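You operate a simulated robot arm through the tools that you are given. There is no shell and no other tool. Be economical: measure what you need, move in short steps, check, and stop when the job is done.

The job below is to be done with a simulated robot arm. You get a single attempt, and the scene is never put back.

Task
Pull the shade cloth taut, then ridge most of one bay's middle.
Fine: yellow knob and blue knob till each pointer is in the green; two thirds or more of the middle of the bay by the orange knob, with the notched bed rake; put it back where it stood. Set down upright: brown notched bed rake.

It is judged by the outcome, as a careful person would: the job done as asked, and still so three seconds after it is handed in. It fails if anything else is knocked over, pushed out of place, dropped, spilled or broken. Flat cloth is picked up by pressing the open fingertips on it (5 to 10 N) and closing them slowly along it; thin cloth reads only 2 to 8 mm in the jaws.

Robot
A 5-joint arm with a two-finger parallel gripper on a trunk, on a base that drives. Base frame: it is fixed to the floor where the robot stands at the start and does not move with it; the origin is under the middle of the robot, x ahead of it, y to its left, z up. Lengths are in m, angles in rad, forces in N, time in s.
It reaches about 1.134 m from its shoulder. Its first joint turns from -2.601 to 2.601 rad. Places, roughly: beans by the orange knob [0.9, -0.5, 0.8]; blue knob [0, -1, 1.1]; yellow knob [1, 0, 1.1]. Payload 1.57 kg.
The TCP is the grasp point between the finger pads, 0.03 m short of the fingertips. In the tool frame z runs along the fingers and y along their closing line. Largest opening 0.11 m; finger width 0.024, thickness 0.012; the body of the gripper, 0.048 by 0.112 m, starts 0.078 m behind the TCP.
Orientation is that of the tool frame in the base frame, as a unit quaternion [x, y, z, w]. With the fingers straight down and closing along the base's y, the tool's x points along the base's -x, its y along +y and its z along -z.

Tools
- The arm moves only by the tool jog_arm. Its argument "rows" is a list of rows, each a list of 7 numbers: the turn, a rotation vector about the base's x, y, z in rad, then the shift along the base's x, y, z in mm, then the gripper command, from -1 (shut) to 1 (fully open), values between in proportion. In form: [[wx, wy, wz, x, y, z, claw], ...]. A call has 1 to 20 rows; each row is the pose to reach, as a shift and turn from the pose commanded when the call began. A row lasts 0.2 s, in which the tool goes at most 0.05 m and 0.15 rad; a call with a longer step from one row to the next is refused whole, and so is a gripper value outside its range. Where a pose cannot be reached the arm comes as near as it can. A force on the tool above 50 N (or 10 N above the force at the start of the call, whichever is more), or a blocked arm, ends the call early, and 0.2 s more pass. Each finger travels about 0.072 m/s and halts on what it meets, pressing with about 22 N; the grip force reading is that of the motor and also rises with nothing between the fingers. The clock runs only during rows and for 0.2 s after the last one: add rows that repeat a pose to give the fingers time. The reply holds the time, the measured pose of the TCP, the force on the tool along the base axes, the opening and the grip force, in the units named above and with some noise, with the torque about the TCP (base axes, N m) and any sound that the robot's microphone picked up.
- Cameras (640 x 400 px; columns grow to the right, rows downward): "scene" is now at [0.0162, 0.0933, 1.9389]; the picture's right is [-0.63, -0.77, -0.00], its down [-0.55, 0.45, -0.70] and it looks along [0.54, -0.45, -0.71] (base axes); focal length 257 px, centre (320, 200). "wrist" rides on the gripper at [0.07, 0.016, -0.141] in the tool frame; the picture's right is [-0.23, 0.97, 0.00], its down [-0.86, -0.20, -0.48] and it looks along [-0.47, -0.11, 0.88] (tool axes); focal length 222 px, centre (320, 200). There is no depth. A picture from a camera that has moved, and an enlarged one, comes with that camera's place and axes in the base frame and with its lens.
- capture(camera): a new picture of that camera. No time passes.
- slide_trunk(by): slides the trunk up (or, below 0, down) by that many m; the arm and the scene camera ride with it, the base frame stays. It gives what a move gives, with no picture.
- base_move(legs): drives the robot by 1 to 6 legs, each [ahead, turn to the left] in m and rad, along the robot's own axes; the way and the turn of a leg run together, so that a leg with both is an arc; at most 1.5 m and 3.142 rad a leg. The arm and the cameras ride along, it lands a little off, and it stops where it bumps. It gives what a move gives.
- turn_head(pan, tilt): turns the head with the scene camera to pan (to the left, within 2.705 rad either way) and tilt (down, from -0.506 to 1.204), counted from straight ahead of the robot. It gives what a move gives.
- zoom(camera, box): a new picture of the part [left, top, right, bottom] of that camera's present view, enlarged. No time passes.
- finish_job(): hands the job in; it is judged then, once.

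Work in short steps. Places have to be worked out from the pictures, the camera data and where the tool is seen: move nearer, look again, correct. Check each grasp and each placing, and mend what went wrong. You have 120 turns and 98 pictures in all, those below and enlarged ones among them. Open the gripper and draw the arm clear of the work before you hand the job in, unless the task says otherwise; then end with one line.

The tools are called after "Emit:" as name(argument=value, ...) on one line, values as JSON. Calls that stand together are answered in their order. jog_arm: Moves the arm, as the interface text tells. Its arguments: {"type":"object","properties":{"rows":{"type":"array","items":{"type":"array","items":{"type":"number"}}}},"required":["rows"]} The other tools are called the same way: slide_trunk (by) slides the trunk up or down; base_move (legs) drives the base; turn_head (pan, tilt) turns the head that bears the scene camera; capture (camera) takes a picture; zoom (camera, box) takes an enlarged picture of a part of a camera's view; finish_job () hands the job in.

At the start:

```text
time_s: 0.0
eef_pos: [0.6588, -0.1921, 1.2218]
ee_rot: [-0.001, 1.0, 0.0, 0.0]
force: [0.0, -0.5, -0.9]
moment: [0.03, -0.02, 0.01]
width: 0.1099
grasp_force: 0.1
trunk travel left (down, up): [-0.955, 0.015]
robot x, y, heading: [-0.0012, -0.0246, -0.005]
head pan, tilt: [-0.686, 0.794]
```

scene: 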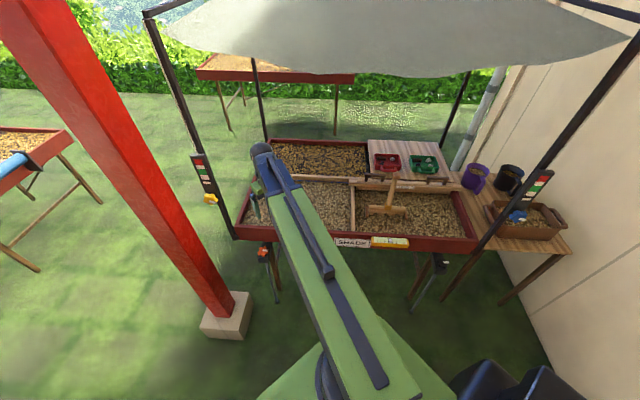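
wrist: 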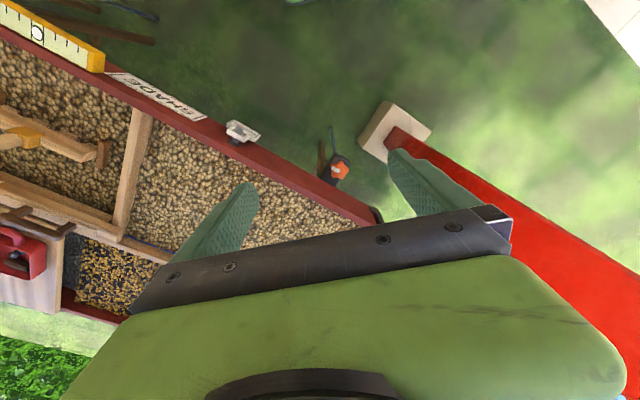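

The scene shows a bed with several bays under a shade cloth, with knobs on the posts. I'll enlarge the knobs, the orange knob and the rake.

Emit:
zoom(camera="scene", box=[170, 130, 330, 230])

Emit:
zoom(camera="scene", box=[440, 140, 600, 240])

Emit:
zoom(camera="scene", box=[320, 130, 480, 230])

Emit:
zoom(camera="scene", box=[220, 200, 480, 300])

```text
4.00 times, centred on (250, 180) of scene
camera zoom: at [0.0162, 0.0933, 1.9389], right [-0.63, -0.77, 0.0], down [-0.55, 0.45, -0.7], along [0.54, -0.45, -0.71], focal length 1029 px, centre (600, 280)
```

zoom: 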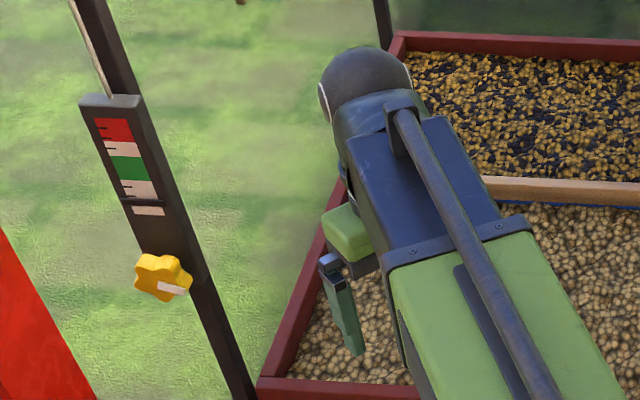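

```text
4.00 times, centred on (520, 190) of scene
camera zoom: at [0.0162, 0.0933, 1.9389], right [-0.63, -0.77, 0.0], down [-0.55, 0.45, -0.7], along [0.54, -0.45, -0.71], focal length 1029 px, centre (-480, 240)
```

zoom: 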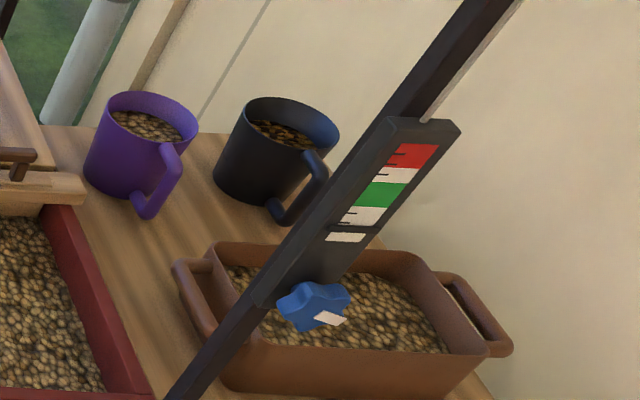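

```text
4.00 times, centred on (400, 180) of scene
camera zoom: at [0.0162, 0.0933, 1.9389], right [-0.63, -0.77, 0.0], down [-0.55, 0.45, -0.7], along [0.54, -0.45, -0.71], focal length 1029 px, centre (0, 280)
```

zoom: 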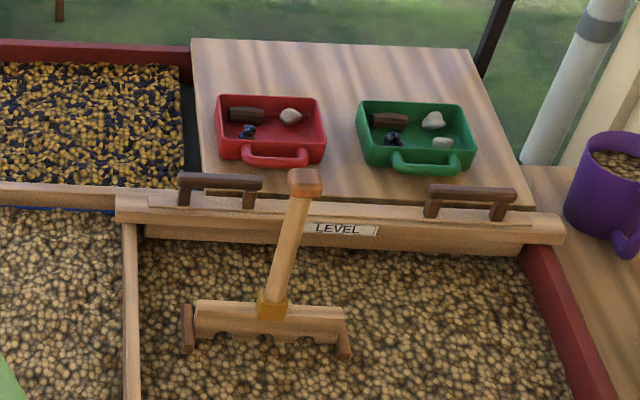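

```text
2.46 times, centred on (350, 250) of scene
camera zoom: at [0.0162, 0.0933, 1.9389], right [-0.63, -0.77, 0.0], down [-0.55, 0.45, -0.7], along [0.54, -0.45, -0.71], focal length 633 px, centre (246, 77)
```

zoom: 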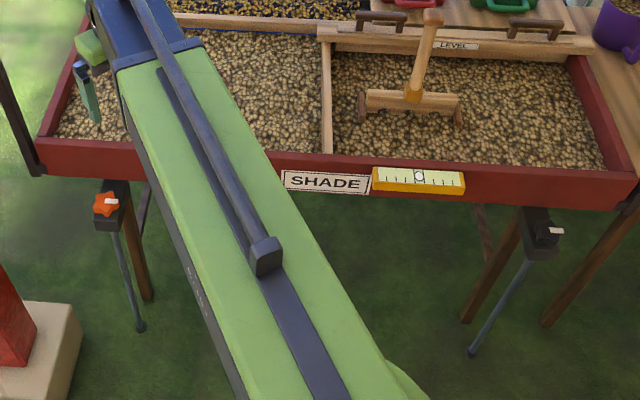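

Yellow knob comes out near (0.98,-0.05,1.1), blue near (0.04,-1.04,1.1), and a red post stands near (0.98,0.15). I'll look closer at both gauges and turn the head to see the cloth and surroundings.

Emit:
zoom(camera="scene", box=[186, 150, 234, 210])

Emit:
zoom(camera="scene", box=[500, 165, 564, 225])

Emit:
turn_head(pan=-0.686, tilt=0.25)

Emit:
capture(camera="scene")

```text
6.67 times, centred on (210, 180) of scene
camera zoom: at [0.0162, 0.0933, 1.9389], right [-0.63, -0.77, 0.0], down [-0.55, 0.45, -0.7], along [0.54, -0.45, -0.71], focal length 1715 px, centre (1053, 333)
```

zoom: 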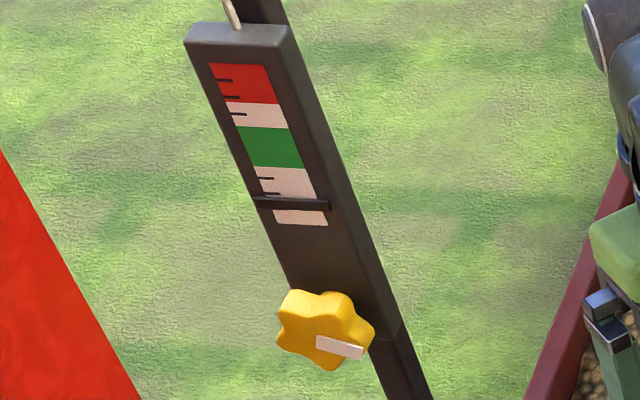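

```text
6.67 times, centred on (532, 195) of scene
camera zoom: at [0.0162, 0.0933, 1.9389], right [-0.63, -0.77, 0.0], down [-0.55, 0.45, -0.7], along [0.54, -0.45, -0.71], focal length 1715 px, centre (-1093, 233)
```

zoom: 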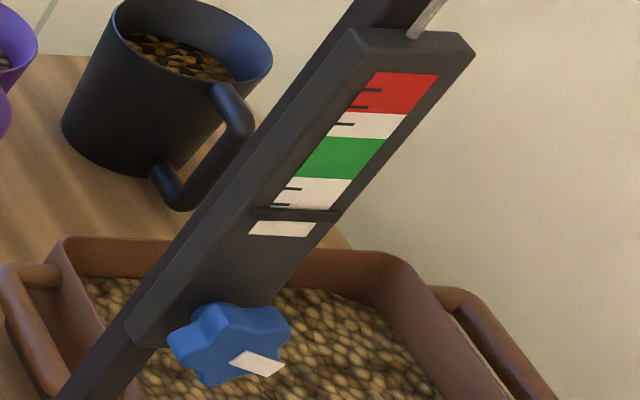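

```text
time_s: 1.0
eef_pos: [0.6594, -0.1913, 1.2212]
ee_rot: [-0.002, 1.0, 0.0, 0.0]
force: [0.0, 0.0, -0.5]
moment: [0.0, 0.02, 0.01]
width: 0.1097
grasp_force: 0.2
trunk travel left (down, up): [-0.955, 0.015]
robot x, y, heading: [-0.0036, -0.0244, -0.005]
head pan, tilt: [-0.686, 0.25]
```

```text
89 pictures are left
camera scene: at [0.026, 0.0859, 1.9875], right [-0.63, -0.77, 0.0], down [-0.19, 0.16, -0.97], along [0.75, -0.61, -0.25], focal length 257 px, centre (320, 200)
```

scene: 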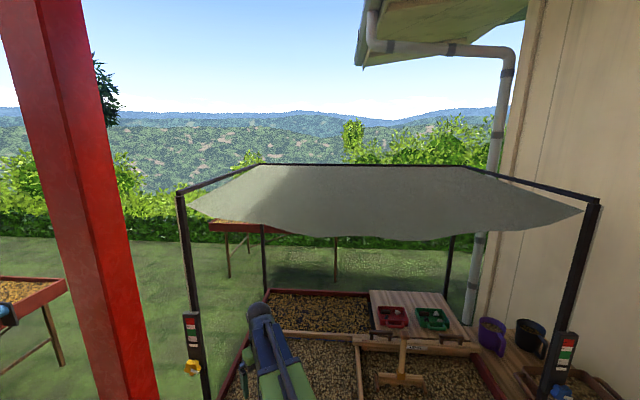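

The pointers are thin bars low in the white and must go up into the green. I'll place the robot square in front of the yellow knob, backing in so the arm's swing avoids the red post.

Emit:
base_move(legs=[[0, -2.14], [-0.66, 0], [0, 1.36]])

Emit:
turn_head(pan=0.0, tilt=0.75)

Emit:
capture(camera="scene")

Emit:
capture(camera="wrist")

```text
time_s: 13.2
eef_pos: [0.7179, -0.0576, 1.2226]
ee_rot: [0.377, 0.926, -0.002, -0.002]
force: [1.0, 0.0, 0.0]
moment: [-0.02, 0.05, -0.02]
width: 0.1101
grasp_force: 0.0
trunk travel left (down, up): [-0.955, 0.015]
robot x, y, heading: [0.379, 0.5411, -0.79]
head pan, tilt: [-0.686, 0.25]
```

```text
time_s: 14.2
eef_pos: [0.7135, -0.0602, 1.2219]
ee_rot: [0.377, 0.926, 0.0, 0.0]
force: [0.1, 0.3, -0.6]
moment: [-0.04, -0.01, 0.01]
width: 0.1101
grasp_force: 0.0
trunk travel left (down, up): [-0.955, 0.015]
robot x, y, heading: [0.384, 0.5452, -0.795]
head pan, tilt: [0.0, 0.75]
```

```text
88 pictures are left
camera scene: at [0.5282, 0.6317, 1.9426], right [-0.71, -0.7, 0.0], down [-0.48, 0.48, -0.73], along [0.51, -0.52, -0.68], focal length 257 px, centre (320, 200)
```

scene: 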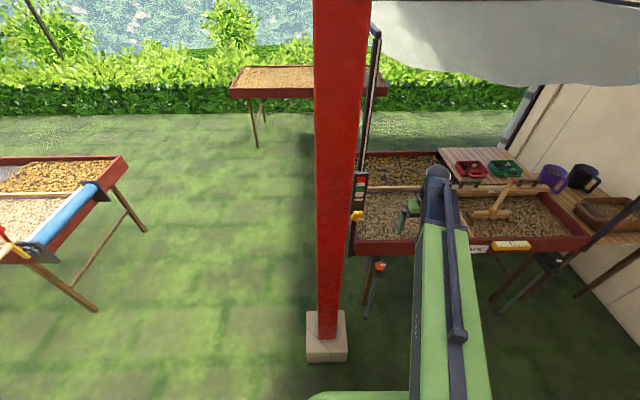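

```text
87 pictures are left
camera wrist: at [0.6764, 0.0011, 1.364], right [0.84, 0.54, 0.0], down [0.47, -0.74, 0.48], along [0.26, -0.4, -0.88], focal length 222 px, centre (320, 200)
```

wrist: 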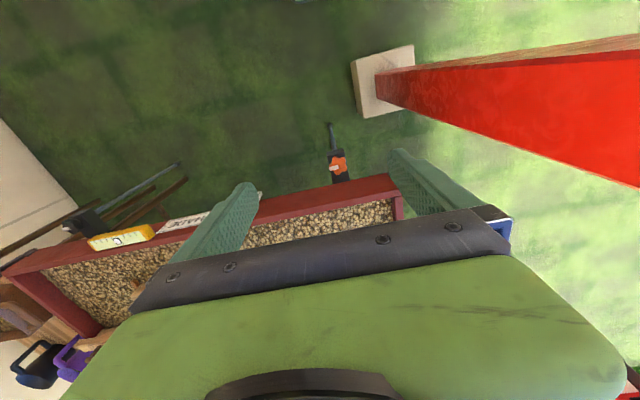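

Triangulated: yellow knob at about (0.967,-0.054,1.103); the red post stands only ~5 cm beside its front approach. I'll shift so the arm comes in slightly from the post-free side (bearing about -0.55).

Emit:
base_move(legs=[[0, -1.27], [0.203, 0], [0, 1.4]])

Emit:
jog_arm(rows=[[0, 0, 0, -20, 10, 0, -0.2], [0, 0, 0, -40, 20, 0, -0.2], [0, 0, 0, -40, 20, 0, -0.2]])

Emit:
capture(camera="scene")

```text
time_s: 22.5
eef_pos: [0.7131, -0.1803, 1.2219]
ee_rot: [0.299, 0.954, 0.001, 0.002]
force: [-1.5, -0.5, 1.4]
moment: [0.02, -0.05, 0.0]
width: 0.1101
grasp_force: 0.2
trunk travel left (down, up): [-0.955, 0.015]
robot x, y, heading: [0.3017, 0.3686, -0.632]
head pan, tilt: [0.0, 0.75]
```

```text
time_s: 23.3
eef_pos: [0.6758, -0.1593, 1.2223]
ee_rot: [0.299, 0.954, 0.0, 0.0]
force: [0.2, 0.1, -0.5]
moment: [-0.03, 0.01, -0.03]
width: 0.0437
grasp_force: 0.0
trunk travel left (down, up): [-0.955, 0.015]
robot x, y, heading: [0.3029, 0.3739, -0.633]
head pan, tilt: [0.0, 0.75]
```

```text
86 pictures are left
camera scene: at [0.4286, 0.4853, 1.9425], right [-0.59, -0.81, 0.0], down [-0.55, 0.4, -0.73], along [0.59, -0.43, -0.68], focal length 257 px, centre (320, 200)
```

scene: 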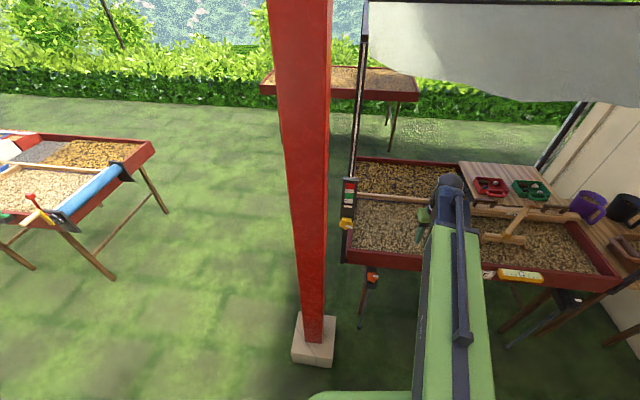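

Knob confirmed at (0.97,-0.052,1.10); robot at (0.303,0.371), bearing to knob -0.566. I swing the arm to that bearing with the camera side away from the post, still short of the post.

Emit:
jog_arm(rows=[[0, 0, 0.134, 1, 24, 0, -0.2], [0, 0, 0.268, 3, 47, 0, -0.2], [0, 0, 0.402, 4, 71, 0, -0.2], [0, 0, 0.536, 5, 94, 0, -0.2], [0, 0, 0.67, 6, 118, 0, -0.2], [0, 0, 0.804, 8, 142, 0, -0.2], [0, 0, 0.938, 9, 165, 0, -0.2], [0, 0, 1.072, 10, 189, 0, -0.2], [0, 0, 1.206, 11, 212, 0, -0.2], [0, 0, 1.34, 13, 236, 0, -0.2], [0, 0, 1.474, 14, 260, 0, -0.2], [0, 0, 1.61, 15, 283, 0, -0.2], [0, 0, 1.61, 15, 283, 0, -0.2]])

Emit:
jog_arm(rows=[[-0.0765, -0.1206, 0, 12, -8, 0, 0], [-0.153, -0.241, 0, 24, -16, -10, 0.3], [-0.2296, -0.3617, 0, 36, -24, -20, 0.6], [-0.306, -0.482, 0, 48, -31, -35, 0.9], [-0.3827, -0.6028, 0, 60, -39, -50, 1], [-0.459, -0.723, 0, 72, -47, -65, 1], [-0.536, -0.844, 0, 84, -54, -80, 1], [-0.612, -0.965, 0, 96, -62, -95, 1], [-0.689, -1.085, 0, 108, -70, -110, 1], [-0.765, -1.206, 0, 120, -78, -120, 1], [-0.842, -1.326, 0, 130, -84, -122, 1], [-0.842, -1.326, 0, 130, -84, -122, 1]])

Emit:
capture(camera="wrist")

Emit:
capture(camera="scene")

```text
time_s: 26.1
eef_pos: [0.7846, 0.0685, 1.2224]
ee_rot: [-0.482, 0.876, 0.001, 0.0]
force: [1.0, 0.1, -0.4]
moment: [0.03, 0.01, -0.02]
width: 0.0439
grasp_force: 0.1
out of reach, approached as far as the arm can: row 5, 6, 7, 8, 9, 10, 11, 12, 13
trunk travel left (down, up): [-0.955, 0.015]
robot x, y, heading: [0.2971, 0.3711, -0.63]
head pan, tilt: [0.0, 0.75]
```

```text
time_s: 27.7
eef_pos: [0.9406, -0.0371, 1.3193]
ee_rot: [-0.429, 0.783, -0.395, 0.218]
force: [-25.7, 19.9, -31.5]
moment: [0.86, 0.7, -0.2]
width: 0.0404
grasp_force: 0.1
out of reach, approached as far as the arm can: row 1, 2, 3, 4, 5, 6, 7, 8
trunk travel left (down, up): [-0.955, 0.015]
robot x, y, heading: [0.2972, 0.3721, -0.631]
head pan, tilt: [0.0, 0.75]
stopped in row 8: the force on the tool passed its limit at 53 N (the readings are from after the stop); the commanded pose is now the measured one
```

```text
85 pictures are left
camera wrist: at [0.7992, -0.0283, 1.3906], right [-0.36, 0.5, -0.78], down [0.23, 0.86, 0.45], along [0.9, -0.02, -0.43], focal length 222 px, centre (320, 200)
```

wrist: 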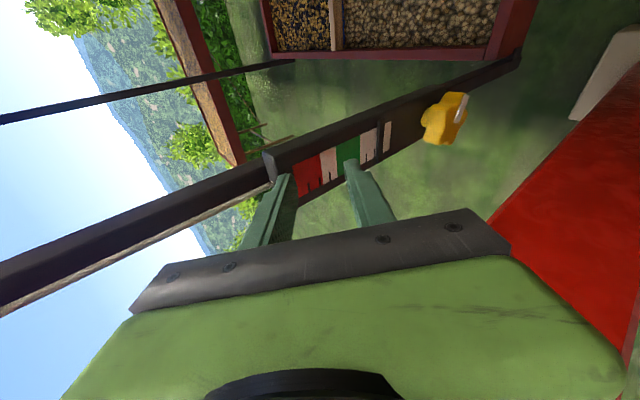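

```text
84 pictures are left
camera scene: at [0.4269, 0.4881, 1.9422], right [-0.59, -0.81, 0.0], down [-0.55, 0.4, -0.73], along [0.59, -0.43, -0.68], focal length 257 px, centre (320, 200)
```

scene: 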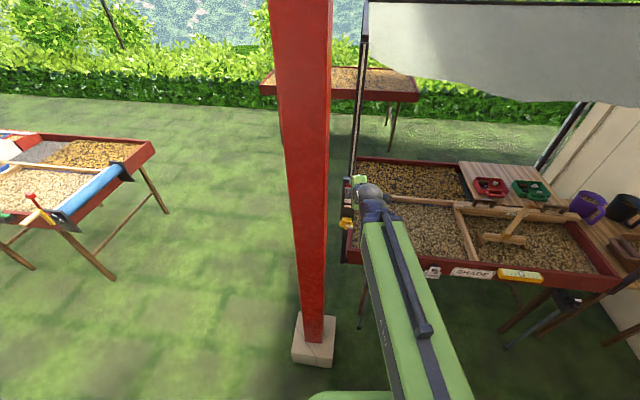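

The arm can't fold that close in, so it ran outwards and touched the upper part of the gauge plate at 53 N. I'll back the base straight off 0.17 m to get working room.

Emit:
base_move(legs=[[-0.17, 0]])

Emit:
zoom(camera="wrist", box=[220, 60, 540, 260])

```text
time_s: 29.1
eef_pos: [0.8038, 0.0621, 1.3224]
ee_rot: [-0.429, 0.78, -0.4, 0.22]
force: [-0.5, 0.7, 0.8]
moment: [0.02, -0.02, 0.02]
width: 0.1102
grasp_force: 0.0
trunk travel left (down, up): [-0.955, 0.015]
robot x, y, heading: [0.16, 0.473, -0.63]
head pan, tilt: [0.0, 0.75]
```

```text
2.00 times, centred on (380, 160) of wrist
camera zoom: at [0.6629, 0.0708, 1.3919], right [-0.36, 0.5, -0.79], down [0.23, 0.87, 0.44], along [0.91, -0.02, -0.42], focal length 444 px, centre (200, 280)
```

zoom: 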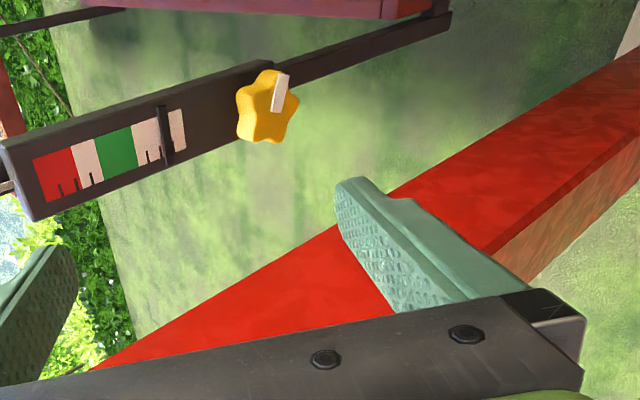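

Gauge and knob are intact. I now pitch the tool level and lower to knob height, still 0.16 m short of it.

Emit:
jog_arm(rows=[[-0.068, -0.105, -0.002, 3, -3, -28, 1], [-0.136, -0.21, -0.004, 7, -6, -56, 1], [-0.204, -0.314, -0.006, 10, -9, -84, 1], [-0.273, -0.419, -0.008, 13, -13, -112, 1], [-0.341, -0.524, -0.012, 16, -16, -140, 1], [-0.341, -0.524, -0.012, 20, -19, -168, 1], [-0.341, -0.524, -0.012, 23, -22, -196, 1], [-0.341, -0.524, -0.012, 26, -25, -222, 1], [-0.341, -0.524, -0.012, 26, -25, -222, 1]])

Emit:
capture(camera="wrist")

Emit:
capture(camera="scene")

```text
time_s: 31.1
eef_pos: [0.8389, 0.0273, 1.4589]
ee_rot: [0.338, -0.621, 0.622, -0.337]
force: [-0.2, 0.2, 0.2]
moment: [0.0, -0.03, 0.0]
width: 0.1099
grasp_force: 0.1
out of reach, approached as far as the arm can: row 1, 2, 3, 4, 5, 6, 7, 8, 9
trunk travel left (down, up): [-0.955, 0.015]
robot x, y, heading: [0.16, 0.4757, -0.631]
head pan, tilt: [0.0, 0.75]
```

```text
82 pictures are left
camera wrist: at [0.6843, 0.0478, 1.4445], right [0.12, 0.19, -0.97], down [0.07, 0.98, 0.2], along [0.99, -0.09, 0.11], focal length 222 px, centre (320, 200)
```

wrist: 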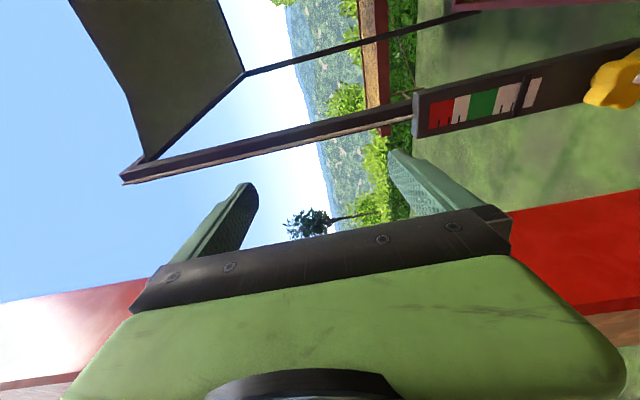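

```text
81 pictures are left
camera scene: at [0.291, 0.5864, 1.9425], right [-0.59, -0.81, 0.0], down [-0.55, 0.4, -0.73], along [0.59, -0.43, -0.68], focal length 257 px, centre (320, 200)
```

scene: 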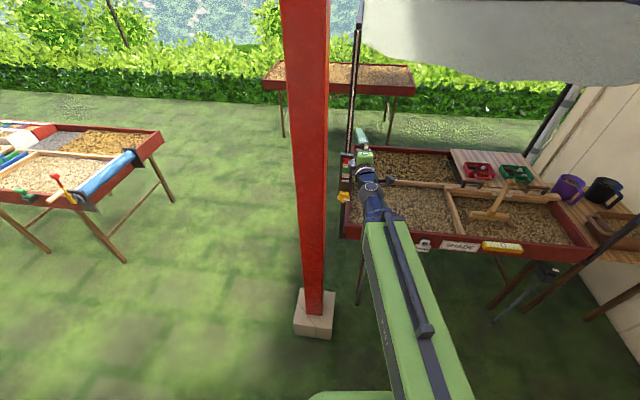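

The tool is level and pointing at the knob but 0.36 m too high, so I lower the trunk.

Emit:
slide_trunk(by=-0.355)

Emit:
jog_arm(rows=[[0, 0, 0, 0, 0, 0, 1]])

Emit:
capture(camera="wrist")

Emit:
capture(camera="scene")

```text
time_s: 34.6
eef_pos: [0.8394, 0.027, 1.1056]
ee_rot: [0.337, -0.621, 0.623, -0.336]
force: [0.3, -0.5, -0.1]
moment: [-0.01, 0.0, -0.03]
width: 0.1102
grasp_force: 0.0
trunk travel left (down, up): [-0.6, 0.37]
robot x, y, heading: [0.1627, 0.473, -0.633]
head pan, tilt: [0.0, 0.75]
```

```text
time_s: 35.0
eef_pos: [0.8408, 0.0289, 1.1046]
ee_rot: [0.338, -0.621, 0.622, -0.336]
force: [0.8, -0.4, 0.5]
moment: [0.02, 0.01, 0.02]
width: 0.1099
grasp_force: 0.1
trunk travel left (down, up): [-0.6, 0.37]
robot x, y, heading: [0.1587, 0.4781, -0.632]
head pan, tilt: [0.0, 0.75]
```

```text
80 pictures are left
camera wrist: at [0.6842, 0.0476, 1.0895], right [0.12, 0.19, -0.97], down [0.07, 0.98, 0.2], along [0.99, -0.09, 0.11], focal length 222 px, centre (320, 200)
```

wrist: 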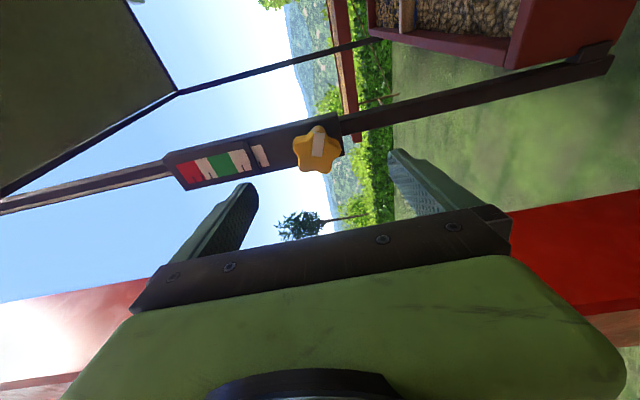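

```text
79 pictures are left
camera scene: at [0.2909, 0.5862, 1.5875], right [-0.59, -0.81, 0.0], down [-0.55, 0.4, -0.73], along [0.59, -0.43, -0.68], focal length 257 px, centre (320, 200)
```

scene: 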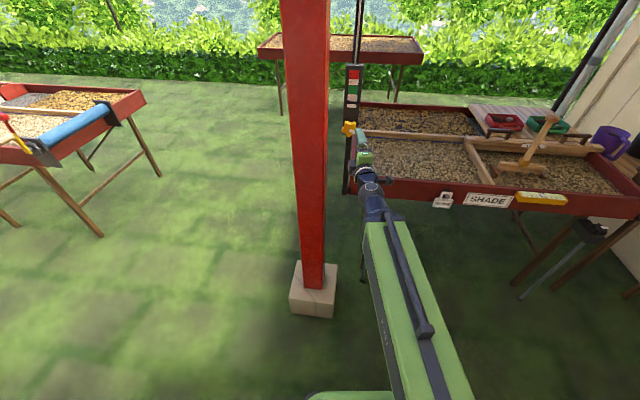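

Triangulating gives the knob face at (0.965,-0.045,1.113), 0.145 m ahead of the TCP, 7 mm left, 8 mm up. I advance 0.135 m along the tool and close on it.

Emit:
jog_arm(rows=[[0, 0, 0, 23, -14, 4, 1], [0, 0, 0, 47, -27, 8, 1], [0, 0, 0, 70, -41, 8, 1], [0, 0, 0, 94, -54, 8, 1], [0, 0, 0, 117, -68, 8, 1], [0, 0, 0, 117, -68, 8, 1]])

Emit:
capture(camera="wrist")

```text
time_s: 36.4
eef_pos: [0.955, -0.0397, 1.1078]
ee_rot: [0.337, -0.619, 0.623, -0.338]
force: [-32.9, 21.6, -7.0]
moment: [-0.93, -1.67, -0.46]
width: 0.1037
grasp_force: 0.1
out of reach, approached as far as the arm can: row 1, 2, 3, 4, 5, 6
trunk travel left (down, up): [-0.6, 0.37]
robot x, y, heading: [0.16, 0.4719, -0.628]
head pan, tilt: [0.0, 0.75]
```

```text
78 pictures are left
camera wrist: at [0.7989, -0.0199, 1.0923], right [0.13, 0.19, -0.97], down [0.07, 0.98, 0.2], along [0.99, -0.09, 0.11], focal length 222 px, centre (320, 200)
```

wrist: 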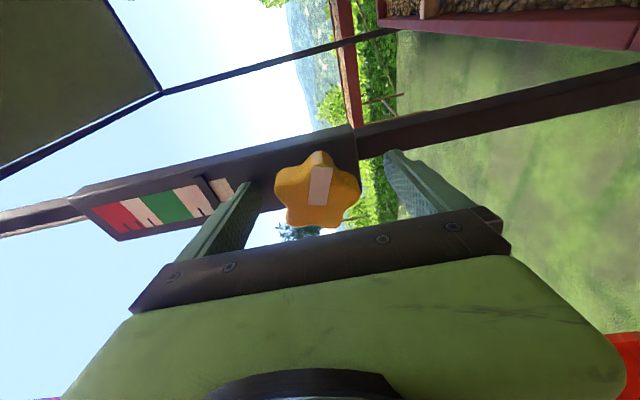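

The upper fingertip touches the gauge plate, and the knob sits between the fingers. I back off 8 mm and close.

Emit:
jog_arm(rows=[[0, 0, 0, -8, 6, 2, 1], [0, 0, 0, -8, 6, 2, 0.4], [0, 0, 0, -8, 6, 2, 0], [0, 0, 0, -8, 6, 2, -0.4], [0, 0, 0, -8, 6, 2, -0.7], [0, 0, 0, -8, 6, 2, -0.7], [0, 0, 0, -8, 6, 2, -0.7]])

Emit:
zoom(camera="wrist", box=[80, 120, 440, 260])

```text
time_s: 38.0
eef_pos: [0.9495, -0.034, 1.1077]
ee_rot: [0.336, -0.62, 0.624, -0.337]
force: [19.5, -8.3, 44.4]
moment: [0.29, 0.0, -0.23]
width: 0.063
grasp_force: 21.5
trunk travel left (down, up): [-0.6, 0.37]
robot x, y, heading: [0.162, 0.4711, -0.631]
head pan, tilt: [0.0, 0.75]
```

```text
1.78 times, centred on (260, 190) of wrist
camera zoom: at [0.7933, -0.0147, 1.0917], right [0.13, 0.19, -0.97], down [0.07, 0.98, 0.2], along [0.99, -0.09, 0.11], focal length 395 px, centre (427, 218)
```

zoom: 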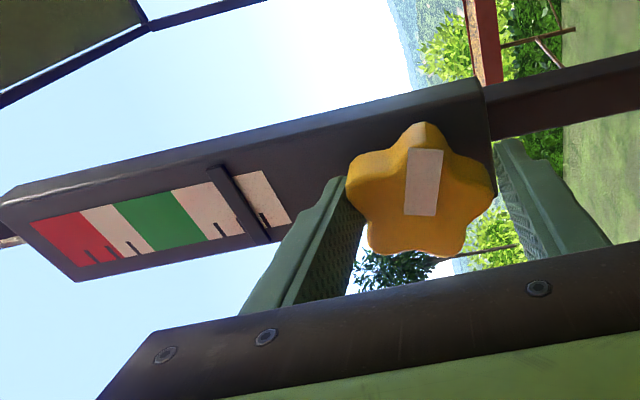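

Gripped at 63 mm, with an upward push of 44 N, so I lift 5 mm to relieve it and turn clockwise 0.4 rad as a trial.

Emit:
jog_arm(rows=[[0, 0, 0, 0, 0, 3, -0.7], [0, 0, 0, 0, 0, 5, -0.7], [0.084, -0.0545, 0, 0, 0, 5, -0.7], [0.168, -0.109, 0, 0, 0, 5, -0.7], [0.252, -0.1635, 0, 0, 0, 5, -0.7], [0.336, -0.218, 0, 0, 0, 5, -0.7], [0.336, -0.218, 0, 0, 0, 5, -0.7]])

Emit:
zoom(camera="wrist", box=[80, 120, 440, 260])

```text
time_s: 39.6
eef_pos: [0.9454, -0.0335, 1.1083]
ee_rot: [-0.206, 0.674, -0.543, 0.455]
force: [-14.6, 15.9, 18.0]
moment: [-0.63, -0.82, 0.06]
width: 0.0604
grasp_force: 44.8
out of reach, approached as far as the arm can: row 1, 2, 3, 4, 5, 6, 7
trunk travel left (down, up): [-0.6, 0.37]
robot x, y, heading: [0.1596, 0.4755, -0.627]
head pan, tilt: [0.0, 0.75]
```

```text
1.78 times, centred on (260, 190) of wrist
camera zoom: at [0.7968, -0.0034, 1.0663], right [0.32, 0.49, -0.81], down [-0.02, 0.86, 0.52], along [0.95, -0.15, 0.29], focal length 395 px, centre (427, 218)
```

zoom: 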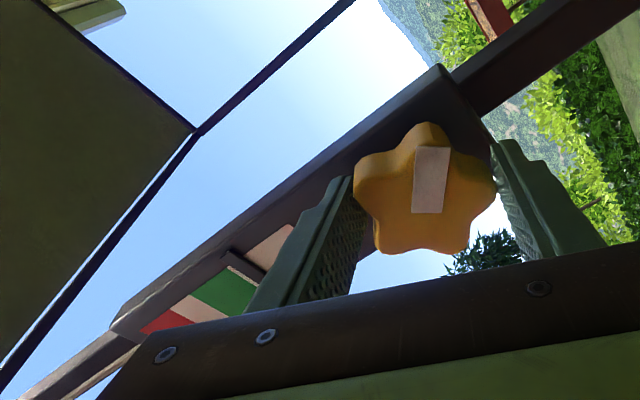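

The knob turned with the grip; I check the pointer from the scene camera.

Emit:
zoom(camera="scene", box=[330, 60, 380, 140])

```text
5.00 times, centred on (355, 100) of scene
camera zoom: at [0.2866, 0.5899, 1.5873], right [-0.59, -0.81, 0.0], down [-0.55, 0.4, -0.73], along [0.59, -0.43, -0.68], focal length 1286 px, centre (145, 700)
```

zoom: 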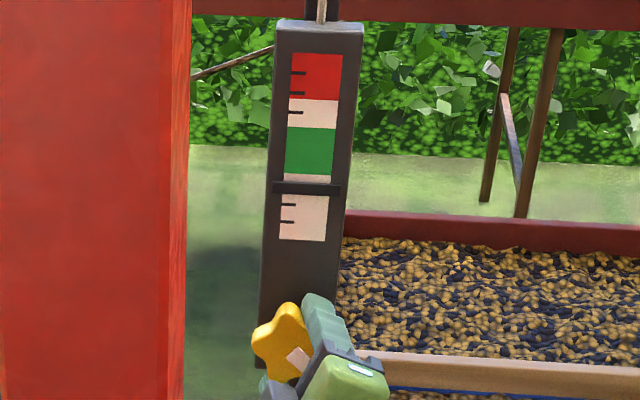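

A 0.4 rad clockwise turn brought the pointer to just below the green; another ~0.38 rad should centre it.

Emit:
jog_arm(rows=[[0.084, -0.0545, 0, 0, 0, 0, -0.7], [0.168, -0.109, 0, 0, 0, 0, -0.7], [0.252, -0.1635, 0, 0, 0, 0, -0.7], [0.319, -0.207, 0, 0, 0, 0, -0.7], [0.319, -0.207, 0, 0, 0, 0, -0.7]])

Emit:
zoom(camera="scene", box=[330, 60, 380, 140])

```text
time_s: 40.8
eef_pos: [0.9481, -0.0326, 1.1061]
ee_rot: [-0.076, 0.702, -0.446, 0.549]
force: [-2.7, 13.4, 12.8]
moment: [-0.49, -0.54, -0.11]
width: 0.0611
grasp_force: 44.7
trunk travel left (down, up): [-0.6, 0.37]
robot x, y, heading: [0.1588, 0.4749, -0.631]
head pan, tilt: [0.0, 0.75]
```

```text
5.00 times, centred on (355, 100) of scene
camera zoom: at [0.2889, 0.5891, 1.5875], right [-0.59, -0.81, 0.0], down [-0.55, 0.4, -0.73], along [0.59, -0.43, -0.68], focal length 1286 px, centre (145, 700)
```

zoom: 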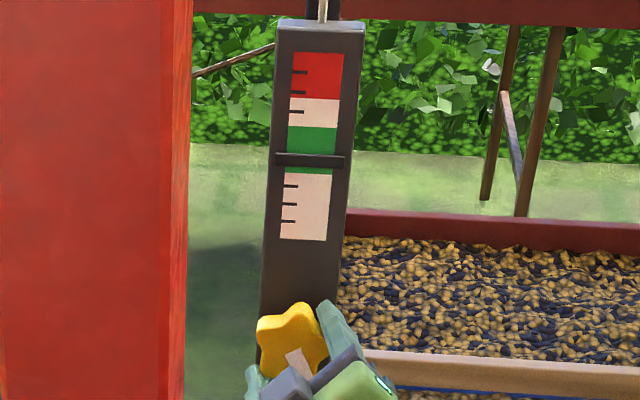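

The pointer is in the green near its middle. I release and back straight out.

Emit:
jog_arm(rows=[[0, 0, 0, 0, 0, 0, 0.3], [0, 0, 0, 0, 0, 0, 1], [0, 0, 0, 0, 0, 0, 1], [0, 0, 0, -30, 19, 0, 1], [0, 0, 0, -60, 39, 0, 1], [0, 0, 0, -90, 58, 0, 1], [0, 0, 0, -120, 78, 0, 1]])

Emit:
zoom(camera="scene", box=[330, 60, 380, 140])

```text
time_s: 42.4
eef_pos: [0.8439, 0.0319, 1.1038]
ee_rot: [-0.076, 0.704, -0.447, 0.547]
force: [0.2, -0.4, 0.1]
moment: [-0.01, 0.04, -0.04]
width: 0.11
grasp_force: 0.1
out of reach, approached as far as the arm can: row 7
trunk travel left (down, up): [-0.6, 0.37]
robot x, y, heading: [0.1605, 0.4753, -0.629]
head pan, tilt: [0.0, 0.75]
```

```text
5.00 times, centred on (355, 100) of scene
camera zoom: at [0.2913, 0.586, 1.5875], right [-0.59, -0.81, 0.0], down [-0.55, 0.4, -0.73], along [0.59, -0.43, -0.68], focal length 1286 px, centre (145, 700)
```

zoom: 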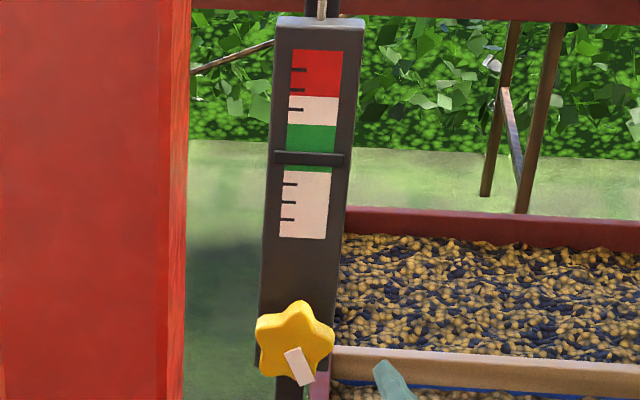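

The yellow pointer stays in the green. Before driving to the blue knob I look behind and left for room to swing the arm.

Emit:
turn_head(pan=2.3, tilt=0.6)

Emit:
capture(camera="scene")

Emit:
turn_head(pan=-2.3, tilt=0.6)

Emit:
capture(camera="scene")

Emit:
turn_head(pan=-1.0, tilt=0.6)

Emit:
capture(camera="scene")

```text
time_s: 44.5
eef_pos: [0.8434, 0.033, 1.1031]
ee_rot: [-0.075, 0.704, -0.446, 0.548]
force: [-0.2, -0.3, 0.3]
moment: [0.02, -0.03, 0.01]
width: 0.11
grasp_force: 0.2
trunk travel left (down, up): [-0.6, 0.37]
robot x, y, heading: [0.1611, 0.4769, -0.625]
head pan, tilt: [2.3, 0.6]
```

```text
72 pictures are left
camera scene: at [0.2151, 0.7229, 1.6003], right [0.99, 0.1, 0.0], down [0.06, -0.56, -0.82], along [-0.08, 0.82, -0.57], focal length 257 px, centre (320, 200)
```

scene: 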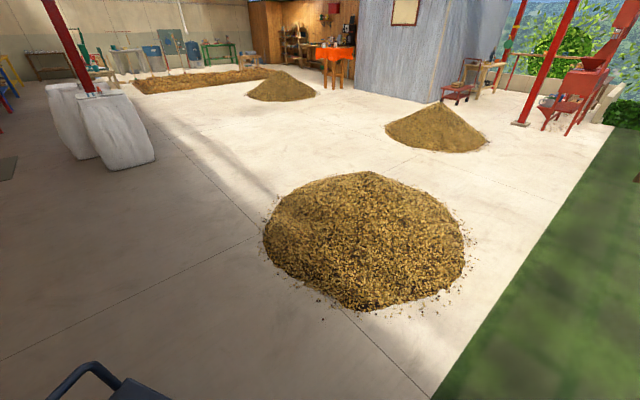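

```text
time_s: 48.2
eef_pos: [0.8441, 0.0323, 1.1053]
ee_rot: [-0.075, 0.703, -0.447, 0.548]
force: [-1.1, 0.3, -0.7]
moment: [-0.01, -0.01, 0.01]
width: 0.1101
grasp_force: 0.0
trunk travel left (down, up): [-0.6, 0.37]
robot x, y, heading: [0.162, 0.4742, -0.631]
head pan, tilt: [-2.3, 0.6]
```

```text
71 pictures are left
camera scene: at [0.1375, 0.6164, 1.6004], right [-0.21, 0.98, 0.0], down [0.55, 0.12, -0.83], along [-0.81, -0.17, -0.56], focal length 257 px, centre (320, 200)
```

scene: 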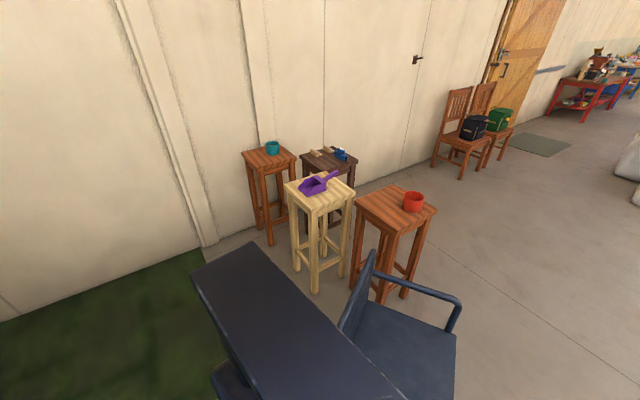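

```text
time_s: 49.7
eef_pos: [0.8426, 0.0316, 1.1043]
ee_rot: [-0.076, 0.704, -0.445, 0.548]
force: [0.7, -0.2, 0.2]
moment: [-0.02, 0.01, 0.04]
width: 0.1099
grasp_force: 0.1
trunk travel left (down, up): [-0.6, 0.37]
robot x, y, heading: [0.1581, 0.4695, -0.627]
head pan, tilt: [-1.0, 0.6]
```

```text
70 pictures are left
camera scene: at [0.2187, 0.5468, 1.6004], right [-1.0, 0.06, 0.0], down [0.03, 0.56, -0.83], along [-0.05, -0.82, -0.56], focal length 257 px, centre (320, 200)
```

scene: 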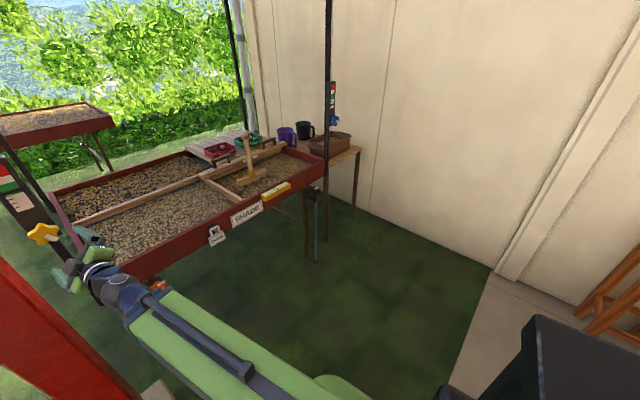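

The wall is on the right, stools with items are behind, so I'll drive in a zigzag keeping the arm clear of both, ending about 0.97 m from the blue knob.

Emit:
base_move(legs=[[0, -1.72], [0.82, 0], [0, 2.35], [-0.16, 0], [0, -1.0], [0.1, 0]])

Emit:
turn_head(pan=0.0, tilt=0.6)

Emit:
capture(camera="scene")

Emit:
capture(camera="wrist")

```text
time_s: 51.7
eef_pos: [0.5895, -0.2171, 1.1044]
ee_rot: [0.079, 0.703, -0.556, 0.435]
force: [0.2, 0.5, -0.5]
moment: [-0.05, 0.01, -0.01]
width: 0.1101
grasp_force: 0.0
trunk travel left (down, up): [-0.6, 0.37]
robot x, y, heading: [0.1562, 0.4641, -1.022]
head pan, tilt: [-1.0, 0.6]
stopped in leg 1: the robot was blocked; the commanded pose is now the measured one
```

```text
time_s: 53.0
eef_pos: [0.5888, -0.2177, 1.1046]
ee_rot: [0.079, 0.703, -0.555, 0.436]
force: [-0.2, 0.0, 0.8]
moment: [-0.02, -0.01, -0.01]
width: 0.1098
grasp_force: 0.0
trunk travel left (down, up): [-0.6, 0.37]
robot x, y, heading: [0.1533, 0.4687, -1.02]
head pan, tilt: [0.0, 0.6]
```

```text
69 pictures are left
camera scene: at [0.3193, 0.5165, 1.6004], right [-0.85, -0.52, 0.0], down [-0.29, 0.48, -0.83], along [0.43, -0.7, -0.56], focal length 257 px, centre (320, 200)
```

scene: 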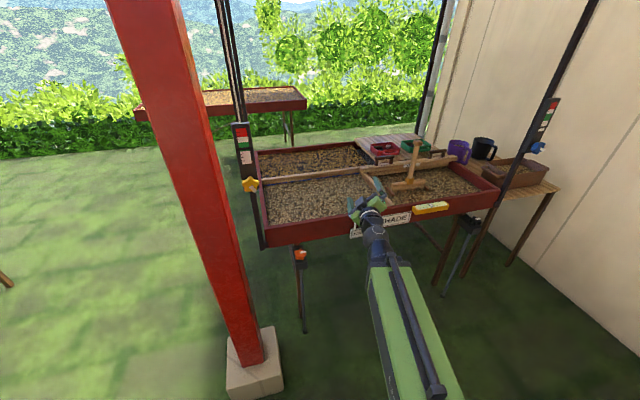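

```text
68 pictures are left
camera wrist: at [0.4838, -0.1161, 1.045], right [0.72, 0.45, -0.53], down [0.15, 0.65, 0.74], along [0.68, -0.61, 0.4], focal length 222 px, centre (320, 200)
```

wrist: 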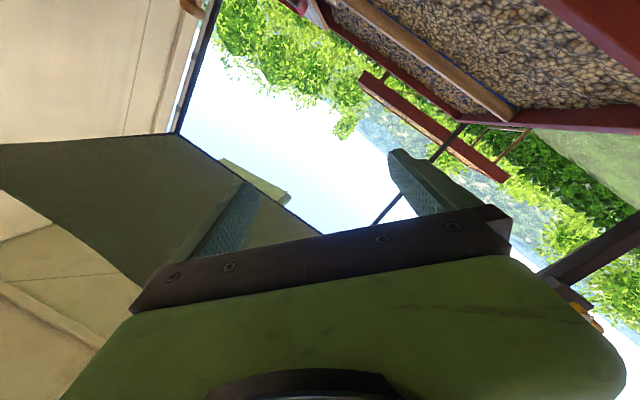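

The turn was blocked after 0.4 rad with no force on the tool, so something near the base is in the way; I look behind it.

Emit:
turn_head(pan=-2.6, tilt=0.95)

Emit:
capture(camera="scene")

Emit:
turn_head(pan=-1.5, tilt=0.95)

Emit:
capture(camera="scene")

Emit:
turn_head(pan=2.5, tilt=0.95)

Emit:
capture(camera="scene")

```text
time_s: 55.3
eef_pos: [0.59, -0.2183, 1.1034]
ee_rot: [0.079, 0.704, -0.556, 0.436]
force: [-1.1, 0.3, -0.1]
moment: [0.0, 0.0, 0.0]
width: 0.11
grasp_force: 0.1
trunk travel left (down, up): [-0.6, 0.37]
robot x, y, heading: [0.1534, 0.4668, -1.023]
head pan, tilt: [-2.601, 0.949]
```

```text
67 pictures are left
camera scene: at [0.2086, 0.6254, 1.5719], right [0.46, 0.89, 0.0], down [0.72, -0.37, -0.58], along [-0.52, 0.27, -0.81], focal length 257 px, centre (320, 200)
```

scene: 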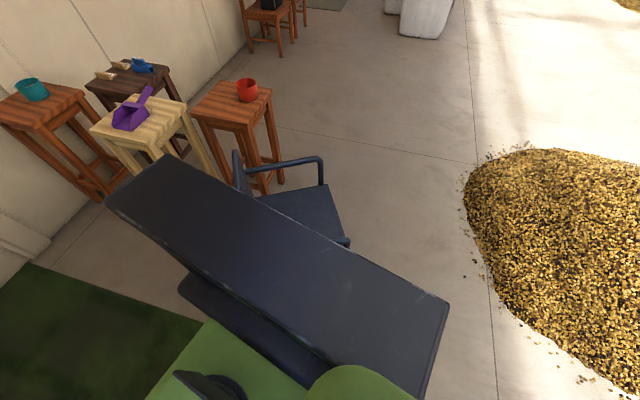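

```text
time_s: 56.6
eef_pos: [0.5902, -0.2173, 1.105]
ee_rot: [0.078, 0.703, -0.555, 0.437]
force: [-0.2, -0.3, -0.2]
moment: [0.0, 0.01, 0.0]
width: 0.1102
grasp_force: 0.0
trunk travel left (down, up): [-0.6, 0.37]
robot x, y, heading: [0.1535, 0.4668, -1.019]
head pan, tilt: [-1.499, 0.949]
```

```text
66 pictures are left
camera scene: at [0.214, 0.5495, 1.572], right [-0.58, 0.81, 0.0], down [0.66, 0.47, -0.58], along [-0.47, -0.34, -0.81], focal length 257 px, centre (320, 200)
```

scene: 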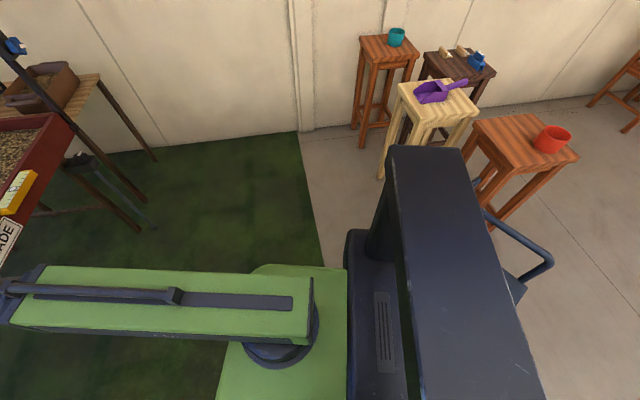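

```text
time_s: 59.9
eef_pos: [0.5899, -0.218, 1.1041]
ee_rot: [0.079, 0.704, -0.555, 0.436]
force: [-0.1, -0.1, 0.1]
moment: [0.01, -0.02, 0.0]
width: 0.11
grasp_force: 0.1
trunk travel left (down, up): [-0.6, 0.37]
robot x, y, heading: [0.1549, 0.4717, -1.024]
head pan, tilt: [2.499, 0.949]
```

```text
65 pictures are left
camera scene: at [0.2798, 0.6642, 1.5719], right [1.0, -0.09, 0.0], down [-0.08, -0.81, -0.58], along [0.05, 0.58, -0.81], focal length 257 px, centre (320, 200)
```

scene: 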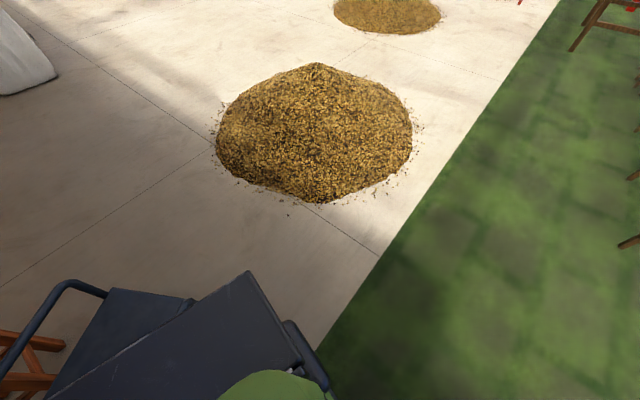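

The robot's wide rear touched a blue chair behind it, so I pull forward 0.15 m first, then make the zigzag.

Emit:
base_move(legs=[[0.15, 0], [0, -1.48], [0.79, 0], [0, 2.5], [-0.16, 0], [0, -0.97]])

Emit:
turn_head(pan=0.0, tilt=0.6)

Emit:
capture(camera="scene")

Emit:
capture(camera="wrist")

```text
time_s: 71.0
eef_pos: [-0.5977, -0.9313, 1.1041]
ee_rot: [-0.349, -0.616, 0.683, -0.181]
force: [-0.4, 0.3, -0.4]
moment: [-0.02, -0.02, 0.0]
width: 0.1099
grasp_force: 0.0
trunk travel left (down, up): [-0.6, 0.37]
robot x, y, heading: [-0.392, -0.1426, -1.883]
head pan, tilt: [2.499, 0.949]
stopped in leg 4: the robot was blocked; the commanded pose is now the measured one
```

```text
time_s: 73.2
eef_pos: [-0.5973, -0.9322, 1.1049]
ee_rot: [-0.349, -0.616, 0.683, -0.181]
force: [0.0, 1.0, -0.2]
moment: [0.02, 0.03, 0.03]
width: 0.11
grasp_force: 0.0
trunk travel left (down, up): [-0.6, 0.37]
robot x, y, heading: [-0.391, -0.1498, -1.877]
head pan, tilt: [0.0, 0.6]
```

```text
64 pictures are left
camera scene: at [-0.2437, -0.2414, 1.6004], right [-0.95, 0.31, 0.0], down [0.17, 0.54, -0.83], along [-0.25, -0.79, -0.56], focal length 257 px, centre (320, 200)
```

scene: 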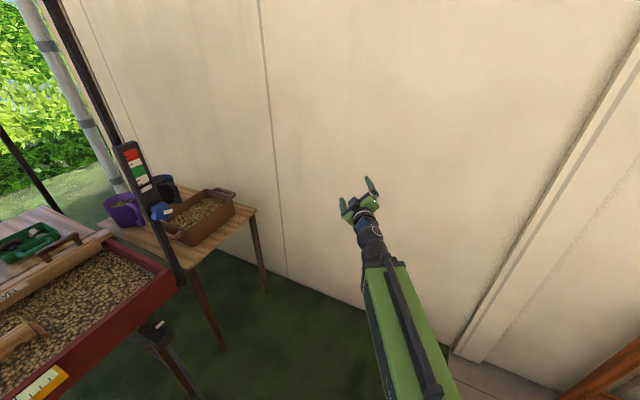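

```text
63 pictures are left
camera wrist: at [-0.598, -0.7835, 1.0451], right [0.82, -0.21, -0.54], down [0.58, 0.34, 0.74], along [0.03, -0.92, 0.4], focal length 222 px, centre (320, 200)
```

wrist: 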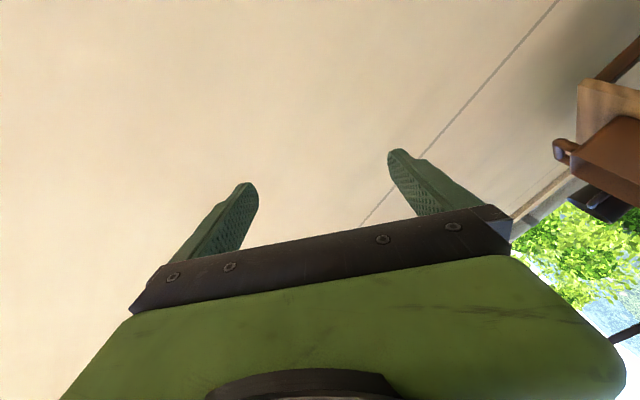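

Blocked again during the left turn; I look around the base to find what it touches.

Emit:
turn_head(pan=-2.5, tilt=0.95)

Emit:
capture(camera="scene")

Emit:
turn_head(pan=2.4, tilt=0.95)

Emit:
capture(camera="scene")

Emit:
turn_head(pan=0.9, tilt=1.15)

Emit:
capture(camera="scene")

```text
time_s: 75.5
eef_pos: [-0.5972, -0.9307, 1.1046]
ee_rot: [-0.349, -0.616, 0.683, -0.181]
force: [-1.1, -0.6, 0.6]
moment: [0.03, 0.01, -0.01]
width: 0.1101
grasp_force: 0.1
trunk travel left (down, up): [-0.6, 0.37]
robot x, y, heading: [-0.3906, -0.1462, -1.888]
head pan, tilt: [-2.499, 0.949]
```

```text
62 pictures are left
camera scene: at [-0.2404, -0.0884, 1.5719], right [0.95, 0.33, 0.0], down [0.26, -0.77, -0.58], along [-0.19, 0.55, -0.81], focal length 257 px, centre (320, 200)
```

scene: 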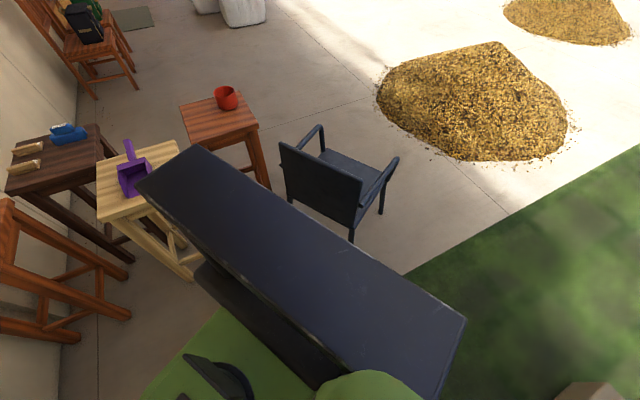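

```text
time_s: 79.4
eef_pos: [-0.5969, -0.9309, 1.1051]
ee_rot: [-0.349, -0.616, 0.683, -0.181]
force: [0.3, 0.2, 0.4]
moment: [0.03, 0.01, 0.01]
width: 0.11
grasp_force: 0.0
trunk travel left (down, up): [-0.6, 0.37]
robot x, y, heading: [-0.3904, -0.1454, -1.879]
head pan, tilt: [2.4, 0.949]
```

```text
61 pictures are left
camera scene: at [-0.1536, -0.1212, 1.5719], right [0.49, -0.87, 0.0], down [-0.71, -0.4, -0.58], along [0.51, 0.29, -0.81], focal length 257 px, centre (320, 200)
```

scene: 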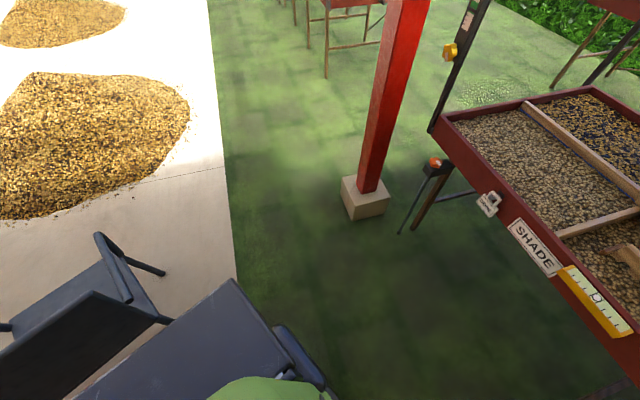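

```text
time_s: 81.0
eef_pos: [-0.5963, -0.9312, 1.1046]
ee_rot: [-0.349, -0.616, 0.683, -0.181]
force: [0.9, 0.3, 0.3]
moment: [-0.02, -0.05, 0.0]
width: 0.1101
grasp_force: 0.0
trunk travel left (down, up): [-0.6, 0.37]
robot x, y, heading: [-0.3935, -0.1452, -1.882]
head pan, tilt: [0.901, 1.15]
```

```text
60 pictures are left
camera scene: at [-0.1836, -0.2067, 1.5586], right [-0.83, -0.56, 0.0], down [-0.51, 0.76, -0.41], along [0.23, -0.34, -0.91], focal length 257 px, centre (320, 200)
```

scene: 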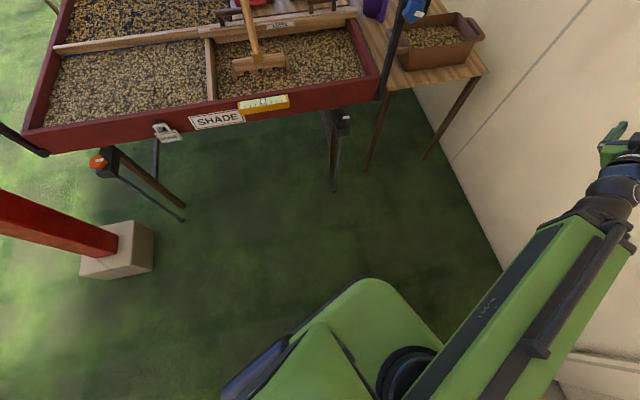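

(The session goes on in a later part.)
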